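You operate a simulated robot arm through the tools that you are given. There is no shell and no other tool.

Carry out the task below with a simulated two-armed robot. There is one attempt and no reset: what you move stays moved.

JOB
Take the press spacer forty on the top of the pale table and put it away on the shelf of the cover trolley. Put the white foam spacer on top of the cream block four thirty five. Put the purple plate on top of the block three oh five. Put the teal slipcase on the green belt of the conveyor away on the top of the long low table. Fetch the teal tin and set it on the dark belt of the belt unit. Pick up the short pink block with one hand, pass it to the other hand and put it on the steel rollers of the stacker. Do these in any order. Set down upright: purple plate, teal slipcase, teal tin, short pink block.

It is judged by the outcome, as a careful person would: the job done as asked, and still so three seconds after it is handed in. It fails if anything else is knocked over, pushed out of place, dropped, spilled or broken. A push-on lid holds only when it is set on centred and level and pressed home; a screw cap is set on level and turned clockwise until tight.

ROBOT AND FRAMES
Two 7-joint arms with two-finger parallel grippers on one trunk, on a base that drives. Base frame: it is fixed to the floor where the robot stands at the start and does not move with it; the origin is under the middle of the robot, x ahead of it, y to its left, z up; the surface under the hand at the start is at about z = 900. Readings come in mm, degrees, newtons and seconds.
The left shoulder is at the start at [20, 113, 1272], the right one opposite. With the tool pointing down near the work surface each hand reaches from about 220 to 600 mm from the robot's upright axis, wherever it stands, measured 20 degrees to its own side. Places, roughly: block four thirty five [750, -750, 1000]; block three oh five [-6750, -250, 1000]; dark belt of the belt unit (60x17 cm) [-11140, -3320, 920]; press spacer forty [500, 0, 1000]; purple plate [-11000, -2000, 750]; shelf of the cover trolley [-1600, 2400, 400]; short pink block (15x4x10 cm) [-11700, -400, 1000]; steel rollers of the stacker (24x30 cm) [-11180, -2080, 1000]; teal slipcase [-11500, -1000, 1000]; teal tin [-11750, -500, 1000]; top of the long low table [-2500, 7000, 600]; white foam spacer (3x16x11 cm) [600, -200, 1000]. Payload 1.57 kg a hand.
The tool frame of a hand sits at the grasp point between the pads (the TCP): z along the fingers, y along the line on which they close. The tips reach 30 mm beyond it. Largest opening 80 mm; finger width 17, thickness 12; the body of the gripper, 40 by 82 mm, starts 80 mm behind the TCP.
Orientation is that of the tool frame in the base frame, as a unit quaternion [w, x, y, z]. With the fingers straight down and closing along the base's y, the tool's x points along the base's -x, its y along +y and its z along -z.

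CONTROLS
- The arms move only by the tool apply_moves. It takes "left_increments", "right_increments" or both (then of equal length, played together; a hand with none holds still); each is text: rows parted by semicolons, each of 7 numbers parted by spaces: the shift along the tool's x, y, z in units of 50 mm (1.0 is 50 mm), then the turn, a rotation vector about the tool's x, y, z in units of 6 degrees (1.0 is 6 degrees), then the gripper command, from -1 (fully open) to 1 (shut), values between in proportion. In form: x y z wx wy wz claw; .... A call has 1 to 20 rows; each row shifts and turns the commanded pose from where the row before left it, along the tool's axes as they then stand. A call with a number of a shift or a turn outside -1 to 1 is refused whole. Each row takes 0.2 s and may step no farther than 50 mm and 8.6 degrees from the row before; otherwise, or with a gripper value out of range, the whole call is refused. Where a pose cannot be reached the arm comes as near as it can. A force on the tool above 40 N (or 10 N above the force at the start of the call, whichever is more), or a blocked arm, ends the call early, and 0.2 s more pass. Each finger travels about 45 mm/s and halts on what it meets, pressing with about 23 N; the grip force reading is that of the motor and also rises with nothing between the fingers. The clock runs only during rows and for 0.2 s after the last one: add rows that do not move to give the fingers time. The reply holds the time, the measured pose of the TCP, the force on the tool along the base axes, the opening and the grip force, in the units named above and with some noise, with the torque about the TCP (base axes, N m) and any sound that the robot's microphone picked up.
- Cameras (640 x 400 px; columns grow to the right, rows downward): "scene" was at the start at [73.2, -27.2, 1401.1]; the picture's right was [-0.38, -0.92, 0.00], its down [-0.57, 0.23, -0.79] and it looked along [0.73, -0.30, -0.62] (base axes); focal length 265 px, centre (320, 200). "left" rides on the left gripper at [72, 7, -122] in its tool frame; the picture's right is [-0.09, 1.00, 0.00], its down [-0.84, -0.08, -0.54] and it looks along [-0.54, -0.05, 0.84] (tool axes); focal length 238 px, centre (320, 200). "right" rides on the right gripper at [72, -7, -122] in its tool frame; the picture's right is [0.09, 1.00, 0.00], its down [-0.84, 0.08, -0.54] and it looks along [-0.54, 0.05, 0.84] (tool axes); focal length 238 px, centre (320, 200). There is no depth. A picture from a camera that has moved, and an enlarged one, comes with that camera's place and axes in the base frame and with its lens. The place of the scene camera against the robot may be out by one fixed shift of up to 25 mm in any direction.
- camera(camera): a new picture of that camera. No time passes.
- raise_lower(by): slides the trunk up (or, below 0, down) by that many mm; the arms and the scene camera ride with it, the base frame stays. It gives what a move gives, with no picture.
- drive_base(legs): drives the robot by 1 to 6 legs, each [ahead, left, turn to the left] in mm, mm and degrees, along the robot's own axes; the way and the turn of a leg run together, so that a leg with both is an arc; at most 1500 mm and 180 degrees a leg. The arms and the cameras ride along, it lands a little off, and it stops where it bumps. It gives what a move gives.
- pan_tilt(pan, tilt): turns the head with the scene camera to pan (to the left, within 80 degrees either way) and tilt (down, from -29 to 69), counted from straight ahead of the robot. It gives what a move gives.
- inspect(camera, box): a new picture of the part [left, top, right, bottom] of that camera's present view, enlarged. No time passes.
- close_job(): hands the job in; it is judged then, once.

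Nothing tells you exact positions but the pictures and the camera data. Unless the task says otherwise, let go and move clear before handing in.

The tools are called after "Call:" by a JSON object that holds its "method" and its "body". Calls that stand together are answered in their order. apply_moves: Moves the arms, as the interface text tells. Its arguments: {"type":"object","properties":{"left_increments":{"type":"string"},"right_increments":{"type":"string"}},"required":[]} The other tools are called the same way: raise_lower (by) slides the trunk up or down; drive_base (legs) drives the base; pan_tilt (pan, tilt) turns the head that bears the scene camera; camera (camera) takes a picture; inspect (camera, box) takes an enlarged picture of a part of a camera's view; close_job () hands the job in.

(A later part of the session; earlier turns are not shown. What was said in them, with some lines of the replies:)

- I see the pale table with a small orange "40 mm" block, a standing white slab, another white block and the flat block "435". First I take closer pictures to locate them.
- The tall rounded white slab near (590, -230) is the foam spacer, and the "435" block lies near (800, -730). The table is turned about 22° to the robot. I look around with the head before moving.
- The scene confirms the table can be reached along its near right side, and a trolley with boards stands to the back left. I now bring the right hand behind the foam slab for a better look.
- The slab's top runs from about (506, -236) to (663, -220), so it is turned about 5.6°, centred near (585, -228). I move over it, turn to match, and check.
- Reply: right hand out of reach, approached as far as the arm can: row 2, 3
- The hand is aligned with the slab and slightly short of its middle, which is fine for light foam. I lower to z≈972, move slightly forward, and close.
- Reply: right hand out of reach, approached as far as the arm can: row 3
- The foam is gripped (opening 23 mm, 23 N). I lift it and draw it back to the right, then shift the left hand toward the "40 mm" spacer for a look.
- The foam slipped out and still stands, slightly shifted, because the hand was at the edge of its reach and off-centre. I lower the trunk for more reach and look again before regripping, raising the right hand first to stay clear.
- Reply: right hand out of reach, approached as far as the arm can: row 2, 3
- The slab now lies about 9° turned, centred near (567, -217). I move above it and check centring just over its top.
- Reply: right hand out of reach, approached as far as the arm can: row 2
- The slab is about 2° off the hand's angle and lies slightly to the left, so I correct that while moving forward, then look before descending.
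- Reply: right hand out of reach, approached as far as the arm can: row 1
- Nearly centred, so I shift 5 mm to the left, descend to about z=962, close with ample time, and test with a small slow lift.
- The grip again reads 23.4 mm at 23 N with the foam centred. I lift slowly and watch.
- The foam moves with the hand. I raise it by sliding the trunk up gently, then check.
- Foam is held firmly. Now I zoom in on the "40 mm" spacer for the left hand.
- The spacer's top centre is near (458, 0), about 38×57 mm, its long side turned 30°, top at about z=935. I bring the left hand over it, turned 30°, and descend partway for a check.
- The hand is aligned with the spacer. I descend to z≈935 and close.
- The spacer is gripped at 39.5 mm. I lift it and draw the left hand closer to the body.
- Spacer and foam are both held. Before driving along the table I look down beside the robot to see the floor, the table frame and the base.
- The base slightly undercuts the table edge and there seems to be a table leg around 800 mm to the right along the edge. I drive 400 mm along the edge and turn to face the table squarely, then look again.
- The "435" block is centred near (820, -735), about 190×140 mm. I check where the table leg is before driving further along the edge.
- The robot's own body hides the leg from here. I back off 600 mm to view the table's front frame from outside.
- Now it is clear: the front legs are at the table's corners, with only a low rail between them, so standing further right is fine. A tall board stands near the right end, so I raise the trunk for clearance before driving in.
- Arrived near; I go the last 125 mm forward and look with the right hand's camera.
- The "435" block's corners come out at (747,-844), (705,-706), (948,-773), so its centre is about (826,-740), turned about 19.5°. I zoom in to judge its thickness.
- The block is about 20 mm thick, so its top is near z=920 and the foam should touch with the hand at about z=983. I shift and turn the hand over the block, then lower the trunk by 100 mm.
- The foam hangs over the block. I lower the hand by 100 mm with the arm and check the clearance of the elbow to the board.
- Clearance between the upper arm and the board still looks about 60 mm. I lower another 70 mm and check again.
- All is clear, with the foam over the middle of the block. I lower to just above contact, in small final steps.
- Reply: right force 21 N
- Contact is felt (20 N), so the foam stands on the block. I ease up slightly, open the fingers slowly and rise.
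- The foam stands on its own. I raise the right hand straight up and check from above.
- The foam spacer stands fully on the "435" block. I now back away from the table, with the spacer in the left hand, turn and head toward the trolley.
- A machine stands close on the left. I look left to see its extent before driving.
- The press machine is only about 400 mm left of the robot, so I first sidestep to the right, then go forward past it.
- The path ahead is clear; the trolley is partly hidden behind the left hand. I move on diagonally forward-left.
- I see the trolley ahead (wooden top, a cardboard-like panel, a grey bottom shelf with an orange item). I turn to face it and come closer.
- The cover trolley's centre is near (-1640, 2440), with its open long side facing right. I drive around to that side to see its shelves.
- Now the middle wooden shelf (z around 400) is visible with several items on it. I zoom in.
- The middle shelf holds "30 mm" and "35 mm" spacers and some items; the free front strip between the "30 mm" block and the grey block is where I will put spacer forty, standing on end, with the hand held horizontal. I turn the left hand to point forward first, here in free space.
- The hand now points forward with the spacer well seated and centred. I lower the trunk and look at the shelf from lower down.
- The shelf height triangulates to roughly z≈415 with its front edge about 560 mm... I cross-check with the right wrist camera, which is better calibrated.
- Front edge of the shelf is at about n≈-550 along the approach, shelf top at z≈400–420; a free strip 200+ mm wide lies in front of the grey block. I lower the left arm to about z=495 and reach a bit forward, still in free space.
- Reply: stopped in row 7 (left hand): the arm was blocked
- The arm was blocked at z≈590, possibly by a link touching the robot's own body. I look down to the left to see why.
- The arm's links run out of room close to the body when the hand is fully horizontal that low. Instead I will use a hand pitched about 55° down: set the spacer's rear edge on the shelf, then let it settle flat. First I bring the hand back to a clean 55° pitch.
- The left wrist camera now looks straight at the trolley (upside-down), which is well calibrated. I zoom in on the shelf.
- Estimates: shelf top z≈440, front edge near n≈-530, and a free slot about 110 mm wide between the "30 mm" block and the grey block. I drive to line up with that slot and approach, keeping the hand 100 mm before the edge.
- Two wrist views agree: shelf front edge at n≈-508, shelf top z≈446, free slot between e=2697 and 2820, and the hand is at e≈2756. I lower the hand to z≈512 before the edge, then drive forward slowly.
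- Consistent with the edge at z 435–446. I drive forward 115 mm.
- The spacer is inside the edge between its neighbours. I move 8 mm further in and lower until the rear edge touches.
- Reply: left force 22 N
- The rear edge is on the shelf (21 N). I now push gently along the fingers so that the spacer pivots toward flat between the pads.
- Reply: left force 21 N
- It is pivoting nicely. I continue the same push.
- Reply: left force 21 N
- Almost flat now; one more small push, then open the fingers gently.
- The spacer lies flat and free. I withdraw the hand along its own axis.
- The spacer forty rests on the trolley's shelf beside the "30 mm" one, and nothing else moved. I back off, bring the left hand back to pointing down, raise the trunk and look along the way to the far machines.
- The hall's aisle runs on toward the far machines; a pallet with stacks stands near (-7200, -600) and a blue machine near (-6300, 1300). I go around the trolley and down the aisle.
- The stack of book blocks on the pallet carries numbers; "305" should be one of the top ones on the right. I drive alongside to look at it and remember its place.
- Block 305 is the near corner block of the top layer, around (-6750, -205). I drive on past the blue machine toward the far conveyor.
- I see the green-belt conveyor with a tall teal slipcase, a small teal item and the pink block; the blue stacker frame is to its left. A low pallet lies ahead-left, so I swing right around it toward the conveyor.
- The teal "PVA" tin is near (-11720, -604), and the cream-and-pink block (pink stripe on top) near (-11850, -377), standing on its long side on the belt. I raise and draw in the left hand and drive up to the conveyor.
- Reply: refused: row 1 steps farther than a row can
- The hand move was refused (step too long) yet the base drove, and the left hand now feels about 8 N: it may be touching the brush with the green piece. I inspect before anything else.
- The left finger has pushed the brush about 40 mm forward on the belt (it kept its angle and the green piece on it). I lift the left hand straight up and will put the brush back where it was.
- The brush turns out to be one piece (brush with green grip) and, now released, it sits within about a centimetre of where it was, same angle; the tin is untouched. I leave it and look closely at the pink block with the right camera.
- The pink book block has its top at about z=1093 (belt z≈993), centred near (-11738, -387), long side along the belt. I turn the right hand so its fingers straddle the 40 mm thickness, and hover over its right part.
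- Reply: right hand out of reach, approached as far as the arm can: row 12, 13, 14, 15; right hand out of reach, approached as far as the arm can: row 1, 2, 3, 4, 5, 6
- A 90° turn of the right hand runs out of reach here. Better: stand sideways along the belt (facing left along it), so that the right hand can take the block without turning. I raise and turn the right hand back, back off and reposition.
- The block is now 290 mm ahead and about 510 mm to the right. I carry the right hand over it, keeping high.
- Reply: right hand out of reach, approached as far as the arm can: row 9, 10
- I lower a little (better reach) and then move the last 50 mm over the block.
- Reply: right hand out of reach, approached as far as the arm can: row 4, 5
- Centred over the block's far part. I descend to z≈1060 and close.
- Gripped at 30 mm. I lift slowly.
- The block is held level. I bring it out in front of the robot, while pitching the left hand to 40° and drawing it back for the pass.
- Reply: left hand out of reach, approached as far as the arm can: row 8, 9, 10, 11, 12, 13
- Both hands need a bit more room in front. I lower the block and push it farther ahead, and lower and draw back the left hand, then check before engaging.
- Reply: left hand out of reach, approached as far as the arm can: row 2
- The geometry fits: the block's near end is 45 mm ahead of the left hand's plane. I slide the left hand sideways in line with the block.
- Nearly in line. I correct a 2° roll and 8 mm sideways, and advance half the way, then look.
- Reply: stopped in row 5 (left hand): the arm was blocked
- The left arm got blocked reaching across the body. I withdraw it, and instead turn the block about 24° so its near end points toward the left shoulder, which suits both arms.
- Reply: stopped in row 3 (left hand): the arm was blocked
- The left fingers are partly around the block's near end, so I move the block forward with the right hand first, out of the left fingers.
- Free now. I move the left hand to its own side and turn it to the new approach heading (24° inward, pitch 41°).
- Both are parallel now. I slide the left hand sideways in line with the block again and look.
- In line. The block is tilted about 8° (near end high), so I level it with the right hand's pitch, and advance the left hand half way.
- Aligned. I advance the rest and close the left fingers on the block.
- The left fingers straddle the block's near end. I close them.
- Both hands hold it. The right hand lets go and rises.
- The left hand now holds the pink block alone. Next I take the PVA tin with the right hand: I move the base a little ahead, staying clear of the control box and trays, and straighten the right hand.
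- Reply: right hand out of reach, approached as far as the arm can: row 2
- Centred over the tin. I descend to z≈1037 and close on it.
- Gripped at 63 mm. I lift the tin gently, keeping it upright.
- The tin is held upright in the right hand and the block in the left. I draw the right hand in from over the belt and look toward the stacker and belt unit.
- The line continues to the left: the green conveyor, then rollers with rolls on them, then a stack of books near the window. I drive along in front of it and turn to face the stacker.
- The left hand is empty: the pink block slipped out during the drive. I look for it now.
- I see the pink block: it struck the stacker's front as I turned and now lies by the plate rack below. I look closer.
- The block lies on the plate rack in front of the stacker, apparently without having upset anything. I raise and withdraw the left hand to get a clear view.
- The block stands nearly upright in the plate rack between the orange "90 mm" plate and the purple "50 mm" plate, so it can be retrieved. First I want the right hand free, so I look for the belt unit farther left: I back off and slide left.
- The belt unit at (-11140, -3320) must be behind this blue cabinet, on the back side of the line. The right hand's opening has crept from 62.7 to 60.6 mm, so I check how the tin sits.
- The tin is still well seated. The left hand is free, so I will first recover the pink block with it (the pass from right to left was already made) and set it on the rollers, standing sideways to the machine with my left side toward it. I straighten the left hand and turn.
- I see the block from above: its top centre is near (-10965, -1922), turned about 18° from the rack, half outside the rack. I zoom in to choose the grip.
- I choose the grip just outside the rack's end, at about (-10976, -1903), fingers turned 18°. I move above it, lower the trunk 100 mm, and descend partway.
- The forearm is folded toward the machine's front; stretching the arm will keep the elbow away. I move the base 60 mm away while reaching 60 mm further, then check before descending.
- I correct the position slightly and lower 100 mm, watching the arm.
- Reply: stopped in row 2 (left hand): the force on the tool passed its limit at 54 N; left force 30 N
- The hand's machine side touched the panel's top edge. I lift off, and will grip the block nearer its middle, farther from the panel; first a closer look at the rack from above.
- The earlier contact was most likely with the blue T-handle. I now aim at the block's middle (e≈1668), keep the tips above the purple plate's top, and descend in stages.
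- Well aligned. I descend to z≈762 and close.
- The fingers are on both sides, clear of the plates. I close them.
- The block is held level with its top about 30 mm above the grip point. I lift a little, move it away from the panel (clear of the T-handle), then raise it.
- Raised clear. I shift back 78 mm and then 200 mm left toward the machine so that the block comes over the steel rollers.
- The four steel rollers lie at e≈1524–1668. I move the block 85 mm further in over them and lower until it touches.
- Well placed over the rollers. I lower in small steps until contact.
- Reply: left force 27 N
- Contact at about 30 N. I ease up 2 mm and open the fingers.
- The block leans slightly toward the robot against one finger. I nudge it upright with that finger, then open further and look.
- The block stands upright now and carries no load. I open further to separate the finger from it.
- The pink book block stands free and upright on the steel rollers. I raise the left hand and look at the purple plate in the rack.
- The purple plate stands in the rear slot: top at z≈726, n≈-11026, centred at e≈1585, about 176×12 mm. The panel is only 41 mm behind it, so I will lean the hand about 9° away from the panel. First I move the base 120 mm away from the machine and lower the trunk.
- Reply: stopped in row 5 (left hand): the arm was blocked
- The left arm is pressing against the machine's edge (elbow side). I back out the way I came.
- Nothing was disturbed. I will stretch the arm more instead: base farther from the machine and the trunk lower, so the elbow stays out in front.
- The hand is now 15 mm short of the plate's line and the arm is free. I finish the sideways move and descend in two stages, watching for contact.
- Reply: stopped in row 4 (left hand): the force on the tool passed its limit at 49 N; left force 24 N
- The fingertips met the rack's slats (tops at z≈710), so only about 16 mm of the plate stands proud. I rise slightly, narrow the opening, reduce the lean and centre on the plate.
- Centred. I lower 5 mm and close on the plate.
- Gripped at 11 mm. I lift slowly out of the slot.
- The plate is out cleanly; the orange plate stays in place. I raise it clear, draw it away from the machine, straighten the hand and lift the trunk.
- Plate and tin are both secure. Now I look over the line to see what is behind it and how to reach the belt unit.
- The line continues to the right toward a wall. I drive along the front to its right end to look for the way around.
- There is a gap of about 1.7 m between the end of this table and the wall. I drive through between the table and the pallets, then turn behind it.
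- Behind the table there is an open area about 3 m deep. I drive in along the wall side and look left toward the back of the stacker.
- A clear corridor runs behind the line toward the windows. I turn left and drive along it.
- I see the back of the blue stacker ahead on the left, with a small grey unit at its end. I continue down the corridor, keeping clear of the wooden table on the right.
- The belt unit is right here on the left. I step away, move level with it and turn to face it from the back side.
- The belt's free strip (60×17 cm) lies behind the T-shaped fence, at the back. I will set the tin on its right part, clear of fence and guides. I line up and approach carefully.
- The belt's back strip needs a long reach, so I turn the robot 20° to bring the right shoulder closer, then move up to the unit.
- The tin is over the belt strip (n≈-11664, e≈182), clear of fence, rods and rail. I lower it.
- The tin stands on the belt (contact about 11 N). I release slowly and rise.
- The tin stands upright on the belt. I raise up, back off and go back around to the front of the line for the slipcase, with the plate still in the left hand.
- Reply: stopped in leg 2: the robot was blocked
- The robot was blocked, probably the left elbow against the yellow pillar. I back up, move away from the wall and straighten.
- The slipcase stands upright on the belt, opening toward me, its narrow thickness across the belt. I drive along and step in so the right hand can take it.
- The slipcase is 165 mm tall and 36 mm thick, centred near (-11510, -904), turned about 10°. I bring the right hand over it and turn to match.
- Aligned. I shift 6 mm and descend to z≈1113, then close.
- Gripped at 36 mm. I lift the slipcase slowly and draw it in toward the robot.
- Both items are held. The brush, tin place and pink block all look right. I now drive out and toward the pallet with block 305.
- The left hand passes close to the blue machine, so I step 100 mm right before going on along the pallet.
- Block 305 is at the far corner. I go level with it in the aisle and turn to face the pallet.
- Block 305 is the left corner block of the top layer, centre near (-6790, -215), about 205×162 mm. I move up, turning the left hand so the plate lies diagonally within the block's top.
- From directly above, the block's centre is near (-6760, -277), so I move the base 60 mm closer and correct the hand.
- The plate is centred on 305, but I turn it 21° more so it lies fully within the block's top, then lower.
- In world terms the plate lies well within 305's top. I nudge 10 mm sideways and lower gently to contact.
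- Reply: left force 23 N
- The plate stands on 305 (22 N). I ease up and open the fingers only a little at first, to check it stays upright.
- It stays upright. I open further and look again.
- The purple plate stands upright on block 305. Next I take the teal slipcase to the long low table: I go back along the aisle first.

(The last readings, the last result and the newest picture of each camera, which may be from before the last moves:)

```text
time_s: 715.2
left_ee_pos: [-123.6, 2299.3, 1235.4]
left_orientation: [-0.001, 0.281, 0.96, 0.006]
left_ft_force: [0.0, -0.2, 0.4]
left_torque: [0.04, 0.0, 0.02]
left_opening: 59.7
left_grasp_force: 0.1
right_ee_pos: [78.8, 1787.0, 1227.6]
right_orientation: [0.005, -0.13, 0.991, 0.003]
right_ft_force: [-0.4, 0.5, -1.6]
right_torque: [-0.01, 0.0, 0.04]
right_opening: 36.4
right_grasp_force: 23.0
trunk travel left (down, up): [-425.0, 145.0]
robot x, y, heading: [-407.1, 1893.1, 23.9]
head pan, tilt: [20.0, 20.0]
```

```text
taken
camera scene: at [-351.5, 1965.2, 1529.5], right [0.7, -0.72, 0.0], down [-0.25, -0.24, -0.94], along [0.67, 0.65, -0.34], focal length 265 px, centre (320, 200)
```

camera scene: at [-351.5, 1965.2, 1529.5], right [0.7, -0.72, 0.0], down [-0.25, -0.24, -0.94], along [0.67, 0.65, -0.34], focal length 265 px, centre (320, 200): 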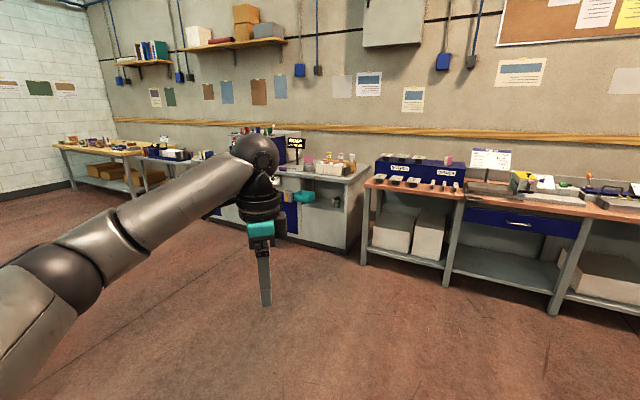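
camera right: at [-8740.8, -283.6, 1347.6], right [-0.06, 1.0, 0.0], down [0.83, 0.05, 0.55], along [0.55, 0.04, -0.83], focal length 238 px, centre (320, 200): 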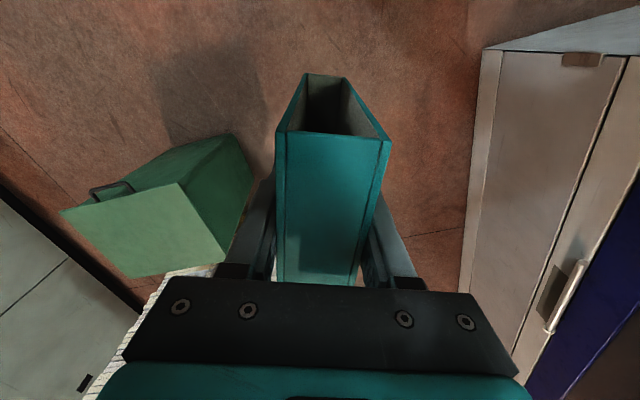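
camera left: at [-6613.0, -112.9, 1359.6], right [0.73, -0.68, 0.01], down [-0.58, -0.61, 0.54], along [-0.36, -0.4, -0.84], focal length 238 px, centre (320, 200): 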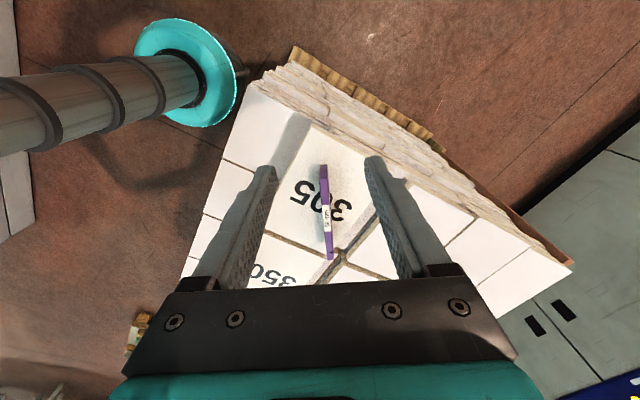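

The long low table must be behind the partition beyond the blue trolley. I pass to the right of the blue trolley.

Call:
{"method": "drive_base", "body": {"legs": [[0, 0, 62.7], [1500, 0, 0], [1500, 0, 0]]}}

Call:
{"method": "pan_tilt", "body": {"pan": 45, "tilt": 15}}

Call:
{"method": "camera", "body": {"camera": "scene"}}

Call:
{"method": "pan_tilt", "body": {"pan": 0, "tilt": 20}}

Call:
{"method": "camera", "body": {"camera": "scene"}}

```text
time_s: 732.5
left_ee_pos: [-710.4, 5309.0, 1236.2]
left_orientation: [-0.005, -0.305, 0.952, 0.004]
left_ft_force: [0.3, 1.0, 0.0]
left_torque: [-0.01, -0.01, -0.01]
left_opening: 60.0
left_grasp_force: 0.1
right_ee_pos: [-159.9, 5305.3, 1226.3]
right_orientation: [0.003, -0.664, 0.748, 0.006]
right_ft_force: [0.7, 0.1, -0.7]
right_torque: [0.0, 0.01, -0.06]
right_opening: 36.5
right_grasp_force: 22.8
trunk travel left (down, up): [-425.0, 145.0]
robot x, y, heading: [-441.3, 4888.8, 92.4]
head pan, tilt: [20.0, 20.0]
```

```text
time_s: 733.4
left_ee_pos: [-710.2, 5308.9, 1235.5]
left_orientation: [-0.004, -0.305, 0.952, 0.004]
left_ft_force: [0.2, 0.5, 0.9]
left_torque: [0.04, 0.01, 0.04]
left_opening: 60.2
left_grasp_force: 0.0
right_ee_pos: [-159.8, 5304.6, 1226.0]
right_orientation: [0.003, -0.663, 0.748, 0.006]
right_ft_force: [-0.4, -0.1, -0.5]
right_torque: [-0.04, 0.0, -0.04]
right_opening: 36.9
right_grasp_force: 22.9
trunk travel left (down, up): [-425.0, 145.0]
robot x, y, heading: [-439.3, 4886.4, 92.3]
head pan, tilt: [45.0, 15.0]
```

```text
taken
camera scene: at [-523.7, 4968.3, 1537.7], right [0.68, 0.73, 0.0], down [0.19, -0.18, -0.97], along [-0.71, 0.66, -0.26], focal length 265 px, centre (320, 200)
```

scene: 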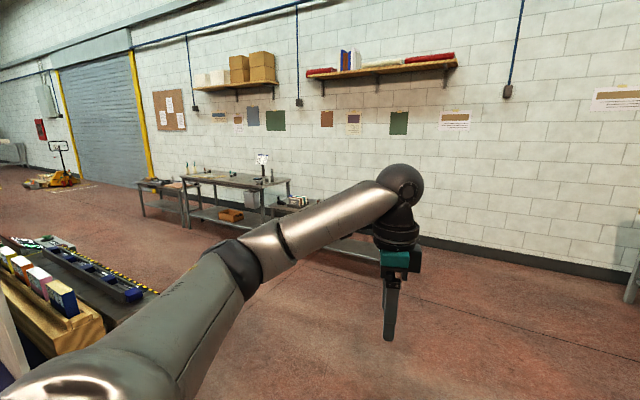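

```text
time_s: 734.5
left_ee_pos: [-710.7, 5308.7, 1236.4]
left_orientation: [-0.004, -0.305, 0.952, 0.004]
left_ft_force: [-1.5, 0.6, -0.2]
left_torque: [0.02, 0.03, -0.02]
left_opening: 60.2
left_grasp_force: 0.0
right_ee_pos: [-161.3, 5305.2, 1228.1]
right_orientation: [0.004, -0.663, 0.748, 0.006]
right_ft_force: [1.3, -0.4, -0.1]
right_torque: [0.02, 0.0, 0.01]
right_opening: 36.8
right_grasp_force: 23.2
trunk travel left (down, up): [-425.0, 145.0]
robot x, y, heading: [-436.5, 4889.0, 92.3]
head pan, tilt: [0.0, 20.0]
```

```text
taken
camera scene: at [-458.9, 4997.8, 1529.5], right [1.0, 0.04, 0.0], down [0.01, -0.34, -0.94], along [-0.04, 0.94, -0.34], focal length 265 px, centre (320, 200)
```

scene: 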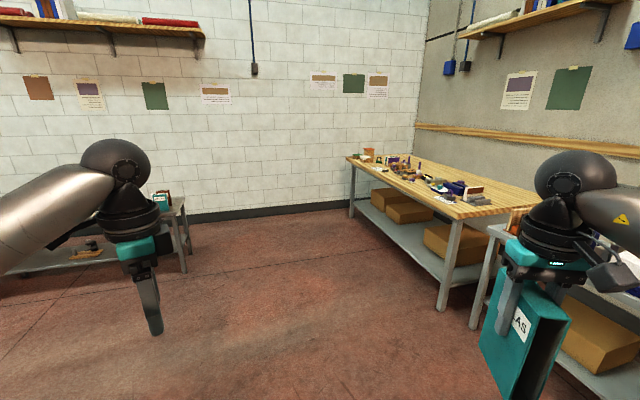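

Call:
{"method": "drive_base", "body": {"legs": [[600, 0, 0], [0, 0, 30]]}}

Call:
{"method": "pan_tilt", "body": {"pan": 0, "tilt": 15}}

Call:
{"method": "camera", "body": {"camera": "scene"}}

Call:
{"method": "pan_tilt", "body": {"pan": 30, "tilt": 20}}

Call:
{"method": "camera", "body": {"camera": "scene"}}

```text
time_s: 739.4
left_ee_pos: [-917.3, 5711.9, 1235.5]
left_orientation: [-0.005, -0.549, 0.836, 0.003]
left_ft_force: [0.2, -0.6, 0.6]
left_torque: [-0.01, 0.0, 0.03]
left_opening: 60.0
left_grasp_force: 0.0
right_ee_pos: [-444.9, 5994.7, 1226.7]
right_orientation: [-0.001, 0.841, -0.541, -0.006]
right_ft_force: [0.2, 0.0, -0.3]
right_torque: [-0.01, -0.02, -0.01]
right_opening: 36.9
right_grasp_force: 23.4
trunk travel left (down, up): [-425.0, 145.0]
robot x, y, heading: [-465.7, 5493.5, 123.5]
head pan, tilt: [0.0, 20.0]
```

```text
time_s: 740.0
left_ee_pos: [-917.6, 5710.9, 1235.3]
left_orientation: [-0.006, -0.55, 0.835, 0.003]
left_ft_force: [-0.1, -0.4, -0.3]
left_torque: [0.0, -0.02, -0.01]
left_opening: 60.0
left_grasp_force: 0.0
right_ee_pos: [-444.1, 5995.0, 1226.3]
right_orientation: [-0.001, 0.841, -0.542, -0.006]
right_ft_force: [0.3, -0.4, -0.6]
right_torque: [0.0, 0.0, -0.01]
right_opening: 36.8
right_grasp_force: 22.6
trunk travel left (down, up): [-425.0, 145.0]
robot x, y, heading: [-466.6, 5492.1, 123.4]
head pan, tilt: [0.0, 15.0]
```

```text
taken
camera scene: at [-540.8, 5586.6, 1537.6], right [0.83, 0.55, 0.0], down [0.14, -0.22, -0.97], along [-0.53, 0.81, -0.26], focal length 265 px, centre (320, 200)
```

scene: 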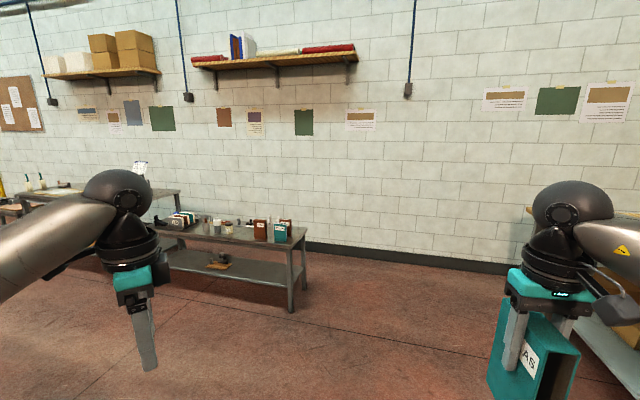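

```text
time_s: 741.0
left_ee_pos: [-917.1, 5712.5, 1236.2]
left_orientation: [-0.005, -0.55, 0.835, 0.003]
left_ft_force: [-0.1, 0.3, 0.1]
left_torque: [0.04, -0.02, 0.01]
left_opening: 60.2
left_grasp_force: 0.1
right_ee_pos: [-444.5, 5994.3, 1227.7]
right_orientation: [-0.001, 0.841, -0.542, -0.007]
right_ft_force: [-0.4, -0.3, -0.8]
right_torque: [0.01, -0.01, -0.04]
right_opening: 36.9
right_grasp_force: 22.6
trunk travel left (down, up): [-425.0, 145.0]
robot x, y, heading: [-466.2, 5492.9, 123.3]
head pan, tilt: [30.0, 20.0]
```

```text
taken
camera scene: at [-572.6, 5550.3, 1529.5], right [0.45, 0.89, 0.0], down [0.31, -0.15, -0.94], along [-0.84, 0.42, -0.34], focal length 265 px, centre (320, 200)
```

scene: 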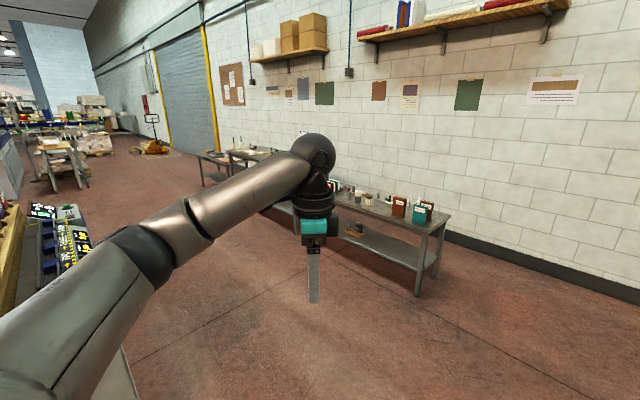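

The long low table stands along the wall, with books and small items on it. I drive up in front of it.

Call:
{"method": "drive_base", "body": {"legs": [[0, 0, -14.8], [600, 605, 0], [500, 605, 0]]}}

Call:
{"method": "pan_tilt", "body": {"pan": 0, "tilt": 35}}

Call:
{"method": "camera", "body": {"camera": "scene"}}

```text
time_s: 750.3
left_ee_pos: [-2361.4, 6470.1, 1236.3]
left_orientation: [-0.005, -0.436, 0.9, 0.004]
left_ft_force: [0.3, 0.6, 0.9]
left_torque: [-0.05, -0.03, 0.0]
left_opening: 60.0
left_grasp_force: 0.2
right_ee_pos: [-1832.3, 6617.4, 1226.6]
right_orientation: [-0.003, 0.762, -0.648, -0.006]
right_ft_force: [0.0, -0.7, -1.0]
right_torque: [0.01, 0.0, 0.01]
right_opening: 36.5
right_grasp_force: 23.3
trunk travel left (down, up): [-425.0, 145.0]
robot x, y, heading: [-1981.9, 6144.8, 108.0]
head pan, tilt: [30.0, 20.0]
```

```text
time_s: 751.2
left_ee_pos: [-2362.0, 6470.3, 1236.9]
left_orientation: [-0.004, -0.435, 0.9, 0.003]
left_ft_force: [0.0, -0.3, -0.4]
left_torque: [0.03, -0.03, 0.0]
left_opening: 60.3
left_grasp_force: 0.0
right_ee_pos: [-1832.5, 6616.7, 1225.8]
right_orientation: [-0.003, 0.761, -0.648, -0.006]
right_ft_force: [0.6, 0.0, -1.6]
right_torque: [0.0, 0.04, -0.03]
right_opening: 36.9
right_grasp_force: 22.6
trunk travel left (down, up): [-425.0, 145.0]
robot x, y, heading: [-1984.7, 6138.9, 108.5]
head pan, tilt: [0.0, 35.0]
```

```text
taken
camera scene: at [-2031.4, 6240.7, 1505.7], right [0.95, 0.31, 0.0], down [0.18, -0.54, -0.82], along [-0.26, 0.78, -0.57], focal length 265 px, centre (320, 200)
```

scene: 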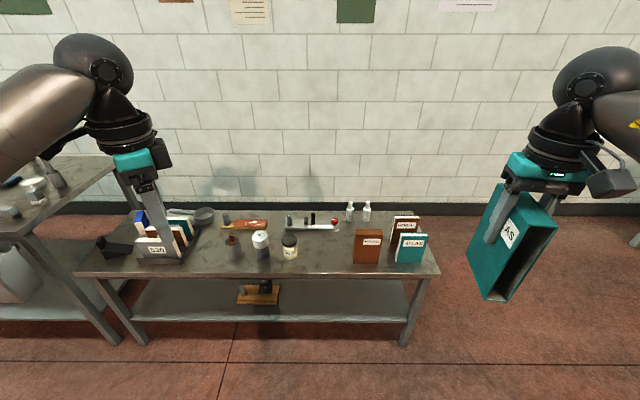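

Call:
{"method": "inspect", "body": {"camera": "scene", "box": [70, 180, 460, 350]}}

```text
1.64 times, centred on (265, 265) of scene
camera zoom: at [-2031.4, 6240.7, 1505.7], right [0.95, 0.31, 0.0], down [0.18, -0.54, -0.82], along [-0.26, 0.78, -0.57], focal length 434 px, centre (410, 93)
```

zoom: 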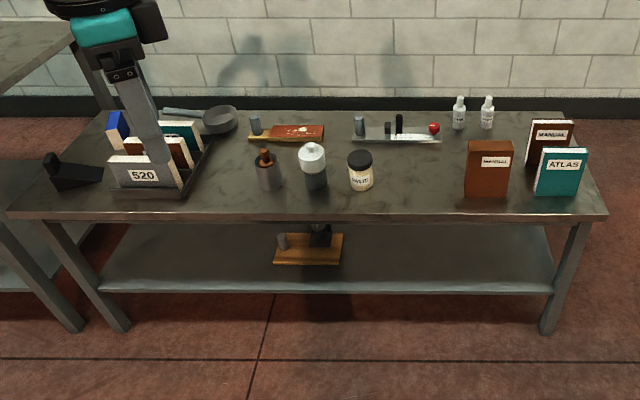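

There is a free spot on the table between the jar and the brown MANUAL (around n≈85, e≈7416). I draw the left hand back, move up, and lower the trunk.

Call:
{"method": "apply_moves", "body": {"left_increments": "0.44 -0.67 0 0 0 0 -0.5; 0.44 -0.67 0 0 0 0 -0.5; 0.44 -0.67 0 0 0 0 -0.5; 0.44 -0.67 0 0 0 0 -0.5; 0 0 0 0 0 0 -0.5", "right_increments": "0 0 0 0 0 -0.8 1; 0 0 0 0 0 -0.77 1; 0 0 0 0 0 0 1; 0 0 0 0 0 0 1; 0 0 0 0 0 0 1"}}

Call:
{"method": "drive_base", "body": {"legs": [[0, 120, 0], [380, 0, 0]]}}

Call:
{"method": "raise_lower", "body": {"by": -300}}

Call:
{"method": "camera", "body": {"camera": "right"}}

Call:
{"method": "pan_tilt", "body": {"pan": -10, "tilt": 40}}

Call:
{"method": "camera", "body": {"camera": "scene"}}

```text
time_s: 752.4
left_ee_pos: [-2311.1, 6318.5, 1237.3]
left_orientation: [-0.006, -0.436, 0.9, 0.003]
left_ft_force: [0.0, -0.1, 0.2]
left_torque: [0.0, 0.02, -0.01]
left_opening: 59.8
left_grasp_force: 0.1
right_ee_pos: [-1831.0, 6618.8, 1227.8]
right_orientation: [-0.002, 0.813, -0.583, -0.005]
right_ft_force: [0.1, 0.1, -1.1]
right_torque: [0.0, -0.02, 0.0]
right_opening: 36.7
right_grasp_force: 23.1
trunk travel left (down, up): [-425.0, 145.0]
robot x, y, heading: [-1986.0, 6141.6, 108.5]
head pan, tilt: [0.0, 35.0]
```

```text
time_s: 755.7
left_ee_pos: [-2546.9, 6645.4, 1238.3]
left_orientation: [-0.006, -0.436, 0.9, 0.003]
left_ft_force: [-0.4, -0.5, 0.4]
left_torque: [0.0, -0.01, 0.01]
left_opening: 60.2
left_grasp_force: 0.0
right_ee_pos: [-2067.6, 6946.7, 1225.3]
right_orientation: [-0.003, 0.812, -0.583, -0.006]
right_ft_force: [-0.6, 0.3, 0.5]
right_torque: [-0.02, -0.01, -0.02]
right_opening: 36.7
right_grasp_force: 22.9
trunk travel left (down, up): [-425.0, 145.0]
robot x, y, heading: [-2215.9, 6469.8, 108.4]
head pan, tilt: [0.0, 35.0]
```

```text
time_s: 758.7
left_ee_pos: [-2545.6, 6643.5, 938.3]
left_orientation: [-0.005, -0.436, 0.9, 0.003]
left_ft_force: [-0.4, -0.4, -1.0]
left_torque: [0.01, 0.0, -0.02]
left_opening: 60.0
left_grasp_force: 0.1
right_ee_pos: [-2066.1, 6947.3, 927.1]
right_orientation: [-0.002, 0.812, -0.583, -0.005]
right_ft_force: [-1.2, -0.3, -0.4]
right_torque: [-0.01, -0.02, 0.01]
right_opening: 36.8
right_grasp_force: 23.1
trunk travel left (down, up): [-125.0, 445.0]
robot x, y, heading: [-2223.5, 6471.3, 108.2]
head pan, tilt: [0.0, 35.0]
```

```text
taken
camera right: at [-2036.0, 6878.8, 1047.9], right [-0.91, -0.41, 0.0], down [-0.34, 0.76, 0.55], along [-0.23, 0.5, -0.83], focal length 238 px, centre (320, 200)
```

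right: 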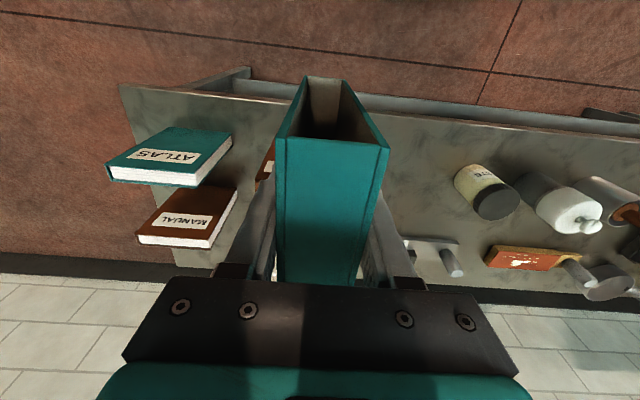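

```text
time_s: 759.4
left_ee_pos: [-2546.3, 6645.1, 938.8]
left_orientation: [-0.005, -0.435, 0.9, 0.004]
left_ft_force: [0.0, -0.5, 0.4]
left_torque: [0.01, 0.0, -0.02]
left_opening: 60.2
left_grasp_force: 0.3
right_ee_pos: [-2067.4, 6945.4, 925.9]
right_orientation: [-0.003, 0.812, -0.583, -0.006]
right_ft_force: [0.6, -0.8, -1.9]
right_torque: [-0.02, 0.03, 0.02]
right_opening: 36.7
right_grasp_force: 23.1
trunk travel left (down, up): [-125.0, 445.0]
robot x, y, heading: [-2221.2, 6464.9, 108.3]
head pan, tilt: [-10.0, 40.0]
```

```text
taken
camera scene: at [-2251.2, 6567.9, 1198.1], right [0.99, 0.15, 0.0], down [0.09, -0.64, -0.77], along [-0.11, 0.76, -0.64], focal length 265 px, centre (320, 200)
```

scene: 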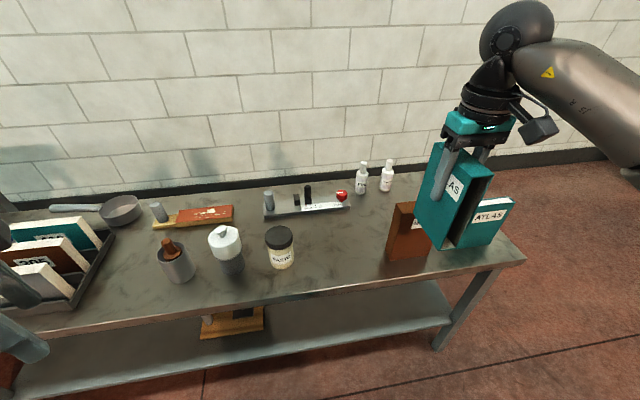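

The free spot centre is about n≈82, e≈7375. I raise a little, move the slipcase 174 mm left, then drive 130 mm forward.

Call:
{"method": "apply_moves", "body": {"right_increments": "0 0 -0.8 0 0 0 1; 0 0.87 0 0 0 0 1; 0 0.87 0 0 0 0 1; 0 0.87 0 0 0 0 1; 0 0.87 0 0 0 0 1; 0 0 0 0 0 0 1"}}

Call:
{"method": "drive_base", "body": {"legs": [[130, 0, 0]]}}

Call:
{"method": "camera", "body": {"camera": "right"}}

Call:
{"method": "camera", "body": {"camera": "scene"}}

```text
time_s: 760.8
left_ee_pos: [-2546.4, 6644.7, 937.8]
left_orientation: [-0.004, -0.435, 0.9, 0.004]
left_ft_force: [-0.5, -0.3, 0.0]
left_torque: [0.01, 0.0, -0.02]
left_opening: 59.8
left_grasp_force: 0.0
right_ee_pos: [-2232.4, 6888.9, 967.4]
right_orientation: [-0.004, 0.812, -0.583, -0.006]
right_ft_force: [-0.8, -0.4, -0.7]
right_torque: [0.0, -0.03, 0.0]
right_opening: 36.6
right_grasp_force: 22.6
trunk travel left (down, up): [-125.0, 445.0]
robot x, y, heading: [-2218.1, 6468.6, 108.5]
head pan, tilt: [-10.0, 40.0]
```

```text
time_s: 762.1
left_ee_pos: [-2588.2, 6769.6, 938.2]
left_orientation: [-0.006, -0.435, 0.9, 0.004]
left_ft_force: [-0.5, 0.3, -0.8]
left_torque: [0.01, -0.02, 0.04]
left_opening: 60.1
left_grasp_force: 0.1
right_ee_pos: [-2272.6, 7015.7, 967.4]
right_orientation: [-0.003, 0.812, -0.583, -0.005]
right_ft_force: [0.4, 0.2, -1.0]
right_torque: [-0.01, -0.04, 0.02]
right_opening: 36.6
right_grasp_force: 23.1
trunk travel left (down, up): [-125.0, 445.0]
robot x, y, heading: [-2259.8, 6596.8, 108.5]
head pan, tilt: [-10.0, 40.0]
```

```text
taken
camera right: at [-2242.1, 6948.3, 1088.5], right [-0.91, -0.41, 0.0], down [-0.34, 0.76, 0.55], along [-0.23, 0.5, -0.83], focal length 238 px, centre (320, 200)
```

right: 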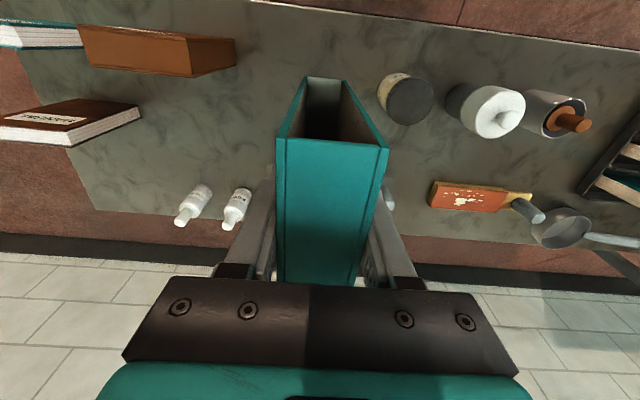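

```text
taken
camera scene: at [-2293.2, 6694.3, 1198.1], right [0.99, 0.15, 0.0], down [0.09, -0.64, -0.77], along [-0.11, 0.76, -0.64], focal length 265 px, centre (320, 200)
```

scene: 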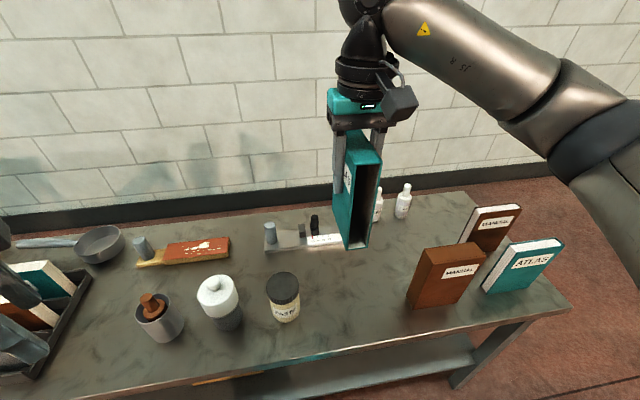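

The slipcase hangs right over the free spot. I lower it most of the way.

Call:
{"method": "apply_moves", "body": {"right_increments": "0 0 0.8 0 0 0 1; 0 0 0.8 0 0 0 1; 0 0 0.8 0 0 0 1; 0 0 0.8 0 0 0 1; 0 0 0.6 0 0 0 1; 0 0 0 0 0 0 1"}}

Call:
{"method": "camera", "body": {"camera": "scene"}}

Call:
{"method": "camera", "body": {"camera": "right"}}

```text
time_s: 763.5
left_ee_pos: [-2586.5, 6769.7, 936.0]
left_orientation: [-0.004, -0.435, 0.9, 0.004]
left_ft_force: [-0.2, 0.4, -0.2]
left_torque: [0.02, -0.01, 0.03]
left_opening: 60.0
left_grasp_force: 0.1
right_ee_pos: [-2272.2, 7016.4, 776.5]
right_orientation: [-0.003, 0.812, -0.583, -0.007]
right_ft_force: [0.4, 0.5, -0.5]
right_torque: [0.02, 0.0, 0.02]
right_opening: 36.4
right_grasp_force: 23.5
trunk travel left (down, up): [-125.0, 445.0]
robot x, y, heading: [-2256.8, 6592.6, 108.7]
head pan, tilt: [-10.0, 40.0]
```

```text
taken
camera scene: at [-2293.0, 6693.9, 1198.1], right [0.99, 0.15, 0.0], down [0.09, -0.64, -0.77], along [-0.11, 0.76, -0.64], focal length 265 px, centre (320, 200)
```

scene: 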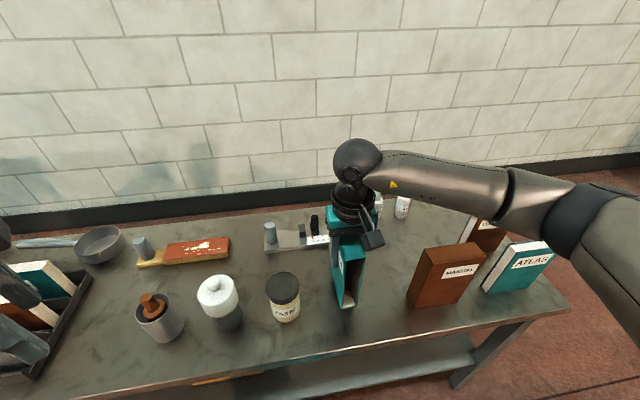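

```text
taken
camera right: at [-2241.6, 6949.9, 898.3], right [-0.91, -0.41, 0.0], down [-0.34, 0.76, 0.55], along [-0.23, 0.51, -0.83], focal length 238 px, centre (320, 200)
```

right: 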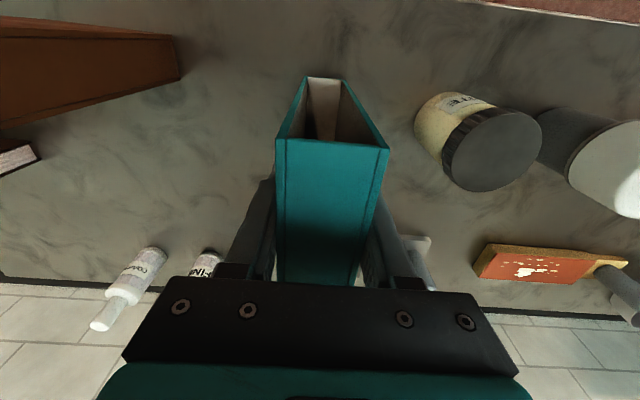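

Call:
{"method": "apply_moves", "body": {"right_increments": "0 0 0.4 0 0 0 1; 0 0 0.3 0 0 0 1; 0 0 0.1 0 0 0 1; 0 0 0.08 0 0 0 1; 0 0 0.06 0 0 0 1; 0 0 0 0 0 0 1"}}

Call:
{"method": "camera", "body": {"camera": "scene"}}

```text
time_s: 764.9
left_ee_pos: [-2587.4, 6768.7, 938.9]
left_orientation: [-0.005, -0.435, 0.9, 0.004]
left_ft_force: [0.2, 0.8, -0.3]
left_torque: [-0.05, 0.01, -0.03]
left_opening: 59.9
left_grasp_force: 0.1
right_ee_pos: [-2275.0, 7017.3, 731.7]
right_orientation: [-0.004, 0.813, -0.582, -0.008]
right_ft_force: [3.2, -0.2, 23.4]
right_torque: [0.25, -0.49, -0.02]
right_opening: 36.9
right_grasp_force: 22.7
trunk travel left (down, up): [-125.0, 445.0]
robot x, y, heading: [-2259.4, 6592.9, 108.5]
head pan, tilt: [-10.0, 40.0]
```

```text
taken
camera scene: at [-2292.7, 6692.6, 1198.3], right [0.99, 0.15, 0.0], down [0.09, -0.64, -0.77], along [-0.11, 0.76, -0.64], focal length 265 px, centre (320, 200)
```

scene: 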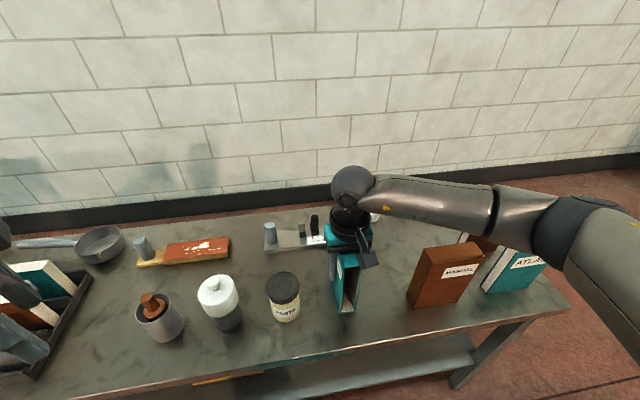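

Contact at 23 N: the slipcase stands on the table. I ease up and release slowly.

Call:
{"method": "apply_moves", "body": {"right_increments": "0 0 -0.06 0 0 0 1; 0 0 0 0 0 0 1; 0 0 0 0 0 0 0; 0 0 0 0 0 0 -0.2; 0 0 0 0 0 0 -0.3; 0 0 0 0 0 0 -0.3"}}

Call:
{"method": "camera", "body": {"camera": "right"}}

Call:
{"method": "inspect", "body": {"camera": "scene", "box": [260, 160, 420, 330]}}

```text
time_s: 766.3
left_ee_pos: [-2587.3, 6770.5, 938.1]
left_orientation: [-0.004, -0.435, 0.901, 0.004]
left_ft_force: [0.9, 0.0, -0.6]
left_torque: [0.0, 0.04, -0.04]
left_opening: 60.1
left_grasp_force: 0.0
right_ee_pos: [-2274.4, 7017.5, 734.0]
right_orientation: [-0.003, 0.812, -0.583, -0.006]
right_ft_force: [-0.5, -0.2, 0.0]
right_torque: [-0.01, 0.0, 0.0]
right_opening: 52.0
right_grasp_force: 0.1
trunk travel left (down, up): [-125.0, 445.0]
robot x, y, heading: [-2261.5, 6593.1, 108.3]
head pan, tilt: [-10.0, 40.0]
```

```text
taken
camera right: at [-2243.5, 6951.5, 855.6], right [-0.91, -0.41, 0.0], down [-0.34, 0.76, 0.55], along [-0.23, 0.5, -0.83], focal length 238 px, centre (320, 200)
```

right: 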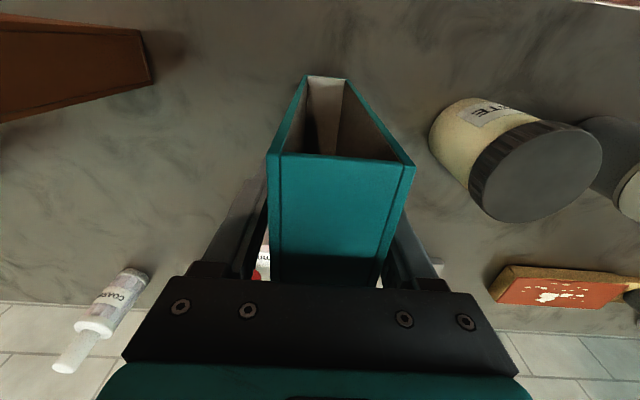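

```text
2.35 times, centred on (340, 245) of scene
camera zoom: at [-2293.0, 6693.8, 1198.1], right [0.99, 0.15, 0.0], down [0.09, -0.64, -0.77], along [-0.11, 0.76, -0.64], focal length 623 px, centre (273, 94)
```

zoom: 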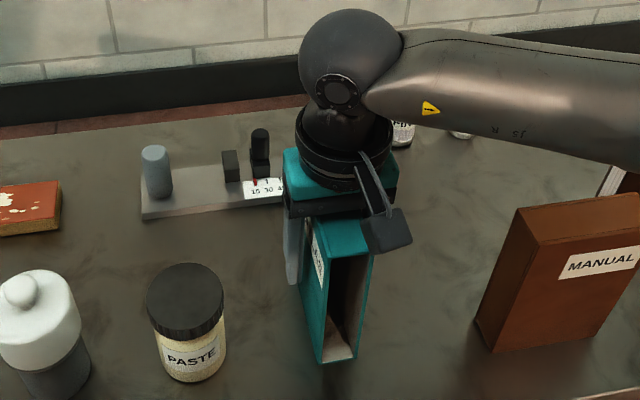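

The slipcase stands vertical on its own. I open fully and rise straight up.

Call:
{"method": "apply_moves", "body": {"right_increments": "0 0 0 0 0 0 -0.8; 0 0 0 0 0 0 -0.8; 0 0 0 0 0 0 -0.8; 0 0 -0.3 0 0 0 -0.8; 0 0 -0.6 0 0 0 -0.8; 0 0 -0.8 0 0 0 -0.8; 0 0 -0.9 0 0 0 -0.8; 0 0 -0.9 0 0 0 -0.8; 0 0 -0.5 0 0 0 -0.8; 0 0 0 0 0 0 -0.8"}}

Call:
{"method": "camera", "body": {"camera": "scene"}}

Call:
{"method": "camera", "body": {"camera": "right"}}

```text
time_s: 768.5
left_ee_pos: [-2588.7, 6769.9, 938.0]
left_orientation: [-0.005, -0.436, 0.9, 0.004]
left_ft_force: [0.9, -0.4, -0.2]
left_torque: [-0.02, -0.05, 0.02]
left_opening: 59.9
left_grasp_force: 0.1
right_ee_pos: [-2271.1, 7015.1, 936.8]
right_orientation: [-0.002, 0.812, -0.583, -0.005]
right_ft_force: [-0.6, -0.8, -0.2]
right_torque: [0.03, 0.04, -0.01]
right_opening: 72.1
right_grasp_force: 0.1
trunk travel left (down, up): [-125.0, 445.0]
robot x, y, heading: [-2261.6, 6593.1, 108.4]
head pan, tilt: [-10.0, 40.0]
```

```text
taken
camera scene: at [-2293.1, 6693.8, 1198.1], right [0.99, 0.15, 0.0], down [0.09, -0.64, -0.77], along [-0.11, 0.76, -0.64], focal length 265 px, centre (320, 200)
```

scene: 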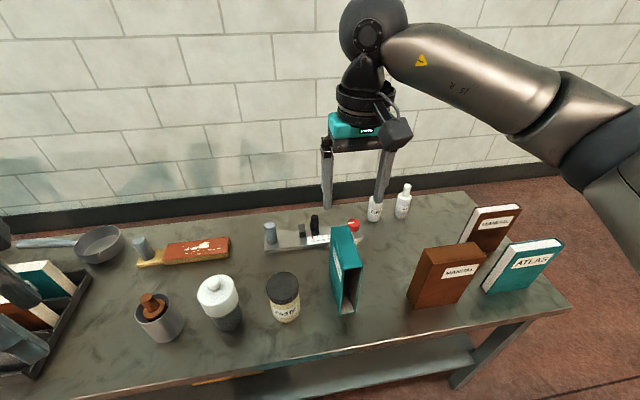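

```text
taken
camera right: at [-2240.1, 6948.8, 1058.4], right [-0.91, -0.41, 0.0], down [-0.34, 0.76, 0.55], along [-0.23, 0.5, -0.83], focal length 238 px, centre (320, 200)
```

right: 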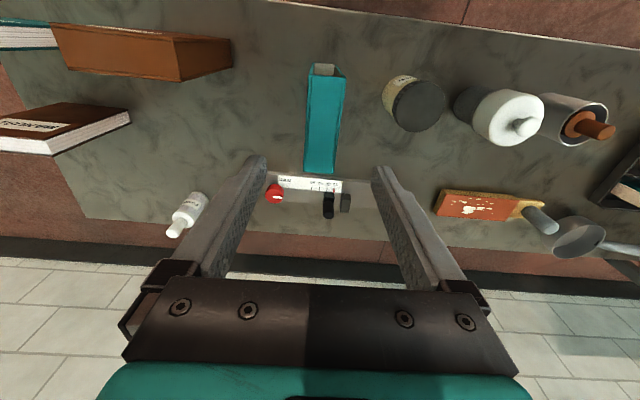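

The slipcase stands upright on the long low table and nothing else was touched. I back the robot away so both hands are clear.

Call:
{"method": "raise_lower", "body": {"by": 150}}

Call:
{"method": "drive_base", "body": {"legs": [[-500, 0, 0]]}}

Call:
{"method": "camera", "body": {"camera": "scene"}}

```text
time_s: 770.3
left_ee_pos: [-2587.7, 6770.8, 1086.9]
left_orientation: [-0.006, -0.435, 0.9, 0.004]
left_ft_force: [-0.1, -0.2, 0.6]
left_torque: [0.03, 0.01, 0.0]
left_opening: 59.9
left_grasp_force: 0.1
right_ee_pos: [-2271.1, 7015.5, 1087.6]
right_orientation: [-0.003, 0.813, -0.583, -0.005]
right_ft_force: [0.6, -0.4, 0.3]
right_torque: [-0.05, 0.0, 0.01]
right_opening: 71.8
right_grasp_force: 0.0
trunk travel left (down, up): [-275.0, 295.0]
robot x, y, heading: [-2265.8, 6596.2, 108.4]
head pan, tilt: [-10.0, 40.0]
```

```text
time_s: 773.3
left_ee_pos: [-2429.5, 6288.9, 1088.6]
left_orientation: [-0.004, -0.43, 0.903, 0.004]
left_ft_force: [0.4, -0.2, 0.4]
left_torque: [0.01, 0.02, -0.02]
left_opening: 59.8
left_grasp_force: 0.0
right_ee_pos: [-2108.0, 6530.6, 1087.1]
right_orientation: [-0.004, 0.808, -0.589, -0.006]
right_ft_force: [0.1, -0.6, 0.1]
right_torque: [0.03, 0.01, 0.02]
right_opening: 71.9
right_grasp_force: 0.1
trunk travel left (down, up): [-275.0, 295.0]
robot x, y, heading: [-2100.5, 6110.1, 107.8]
head pan, tilt: [-10.0, 40.0]
```

```text
taken
camera scene: at [-2134.0, 6208.3, 1348.2], right [0.99, 0.13, 0.0], down [0.08, -0.64, -0.77], along [-0.1, 0.76, -0.64], focal length 265 px, centre (320, 200)
```

scene: 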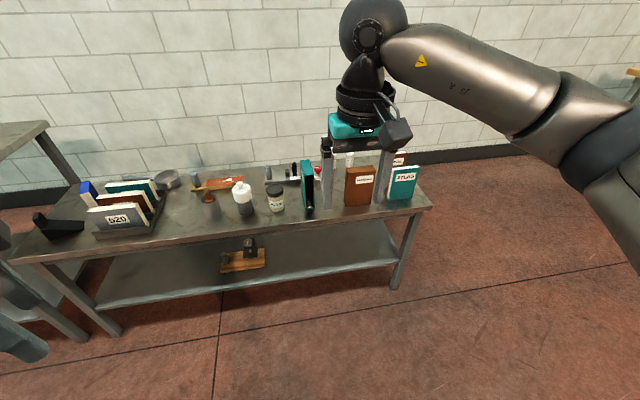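

All six items are in place as far as I can see, both hands are empty, and the robot is clear of everything. One slip to note: the pink block fell into the plate rack after the hand-to-hand pass. The left hand picked it up again and set it on the rollers. I hand the job in.

Call:
{"method": "close_job", "body": {}}

```text
The job is handed in.
```

I've handed the job in with all six items placed and both hands empty. Three things did not go cleanly along the way.

| Item | Where it is now |
|---|---|
| Press spacer forty | Flat on the middle shelf of the cover trolley, beside the "30 mm" spacer |
| White foam spacer | Standing on block four thirty five |
| Purple plate | Upright on block three oh five |
| Teal slipcase | Upright on the long low table, between the jar and the brown manual |
| Teal tin | Upright on the dark belt of the belt unit |
| Short pink block | Upright on the steel rollers of the stacker |

- **Pink block fell:** the right hand picked it up and passed it to the left. While I was turning, it then struck the stacker's front and dropped into the plate rack. The left hand picked it up again and set it on the rollers, but I did not repeat the pass. I saw no damage in the rack.
- **Brush moved:** on the conveyor my left finger pushed the brush while I was driving in. By my measurements it now sits about 1 cm from where it was, at the same angle. I left it there.
- **Other contact:** the left arm and hand touched the stacker's front panel and rack slats while reaching for the block and the plate. Near the door, the robot stopped against the wall or pillar. I saw nothing moved or damaged from these.

I checked each item in the pictures right after placing it, but did not go back to re-check the earlier ones before handing in.
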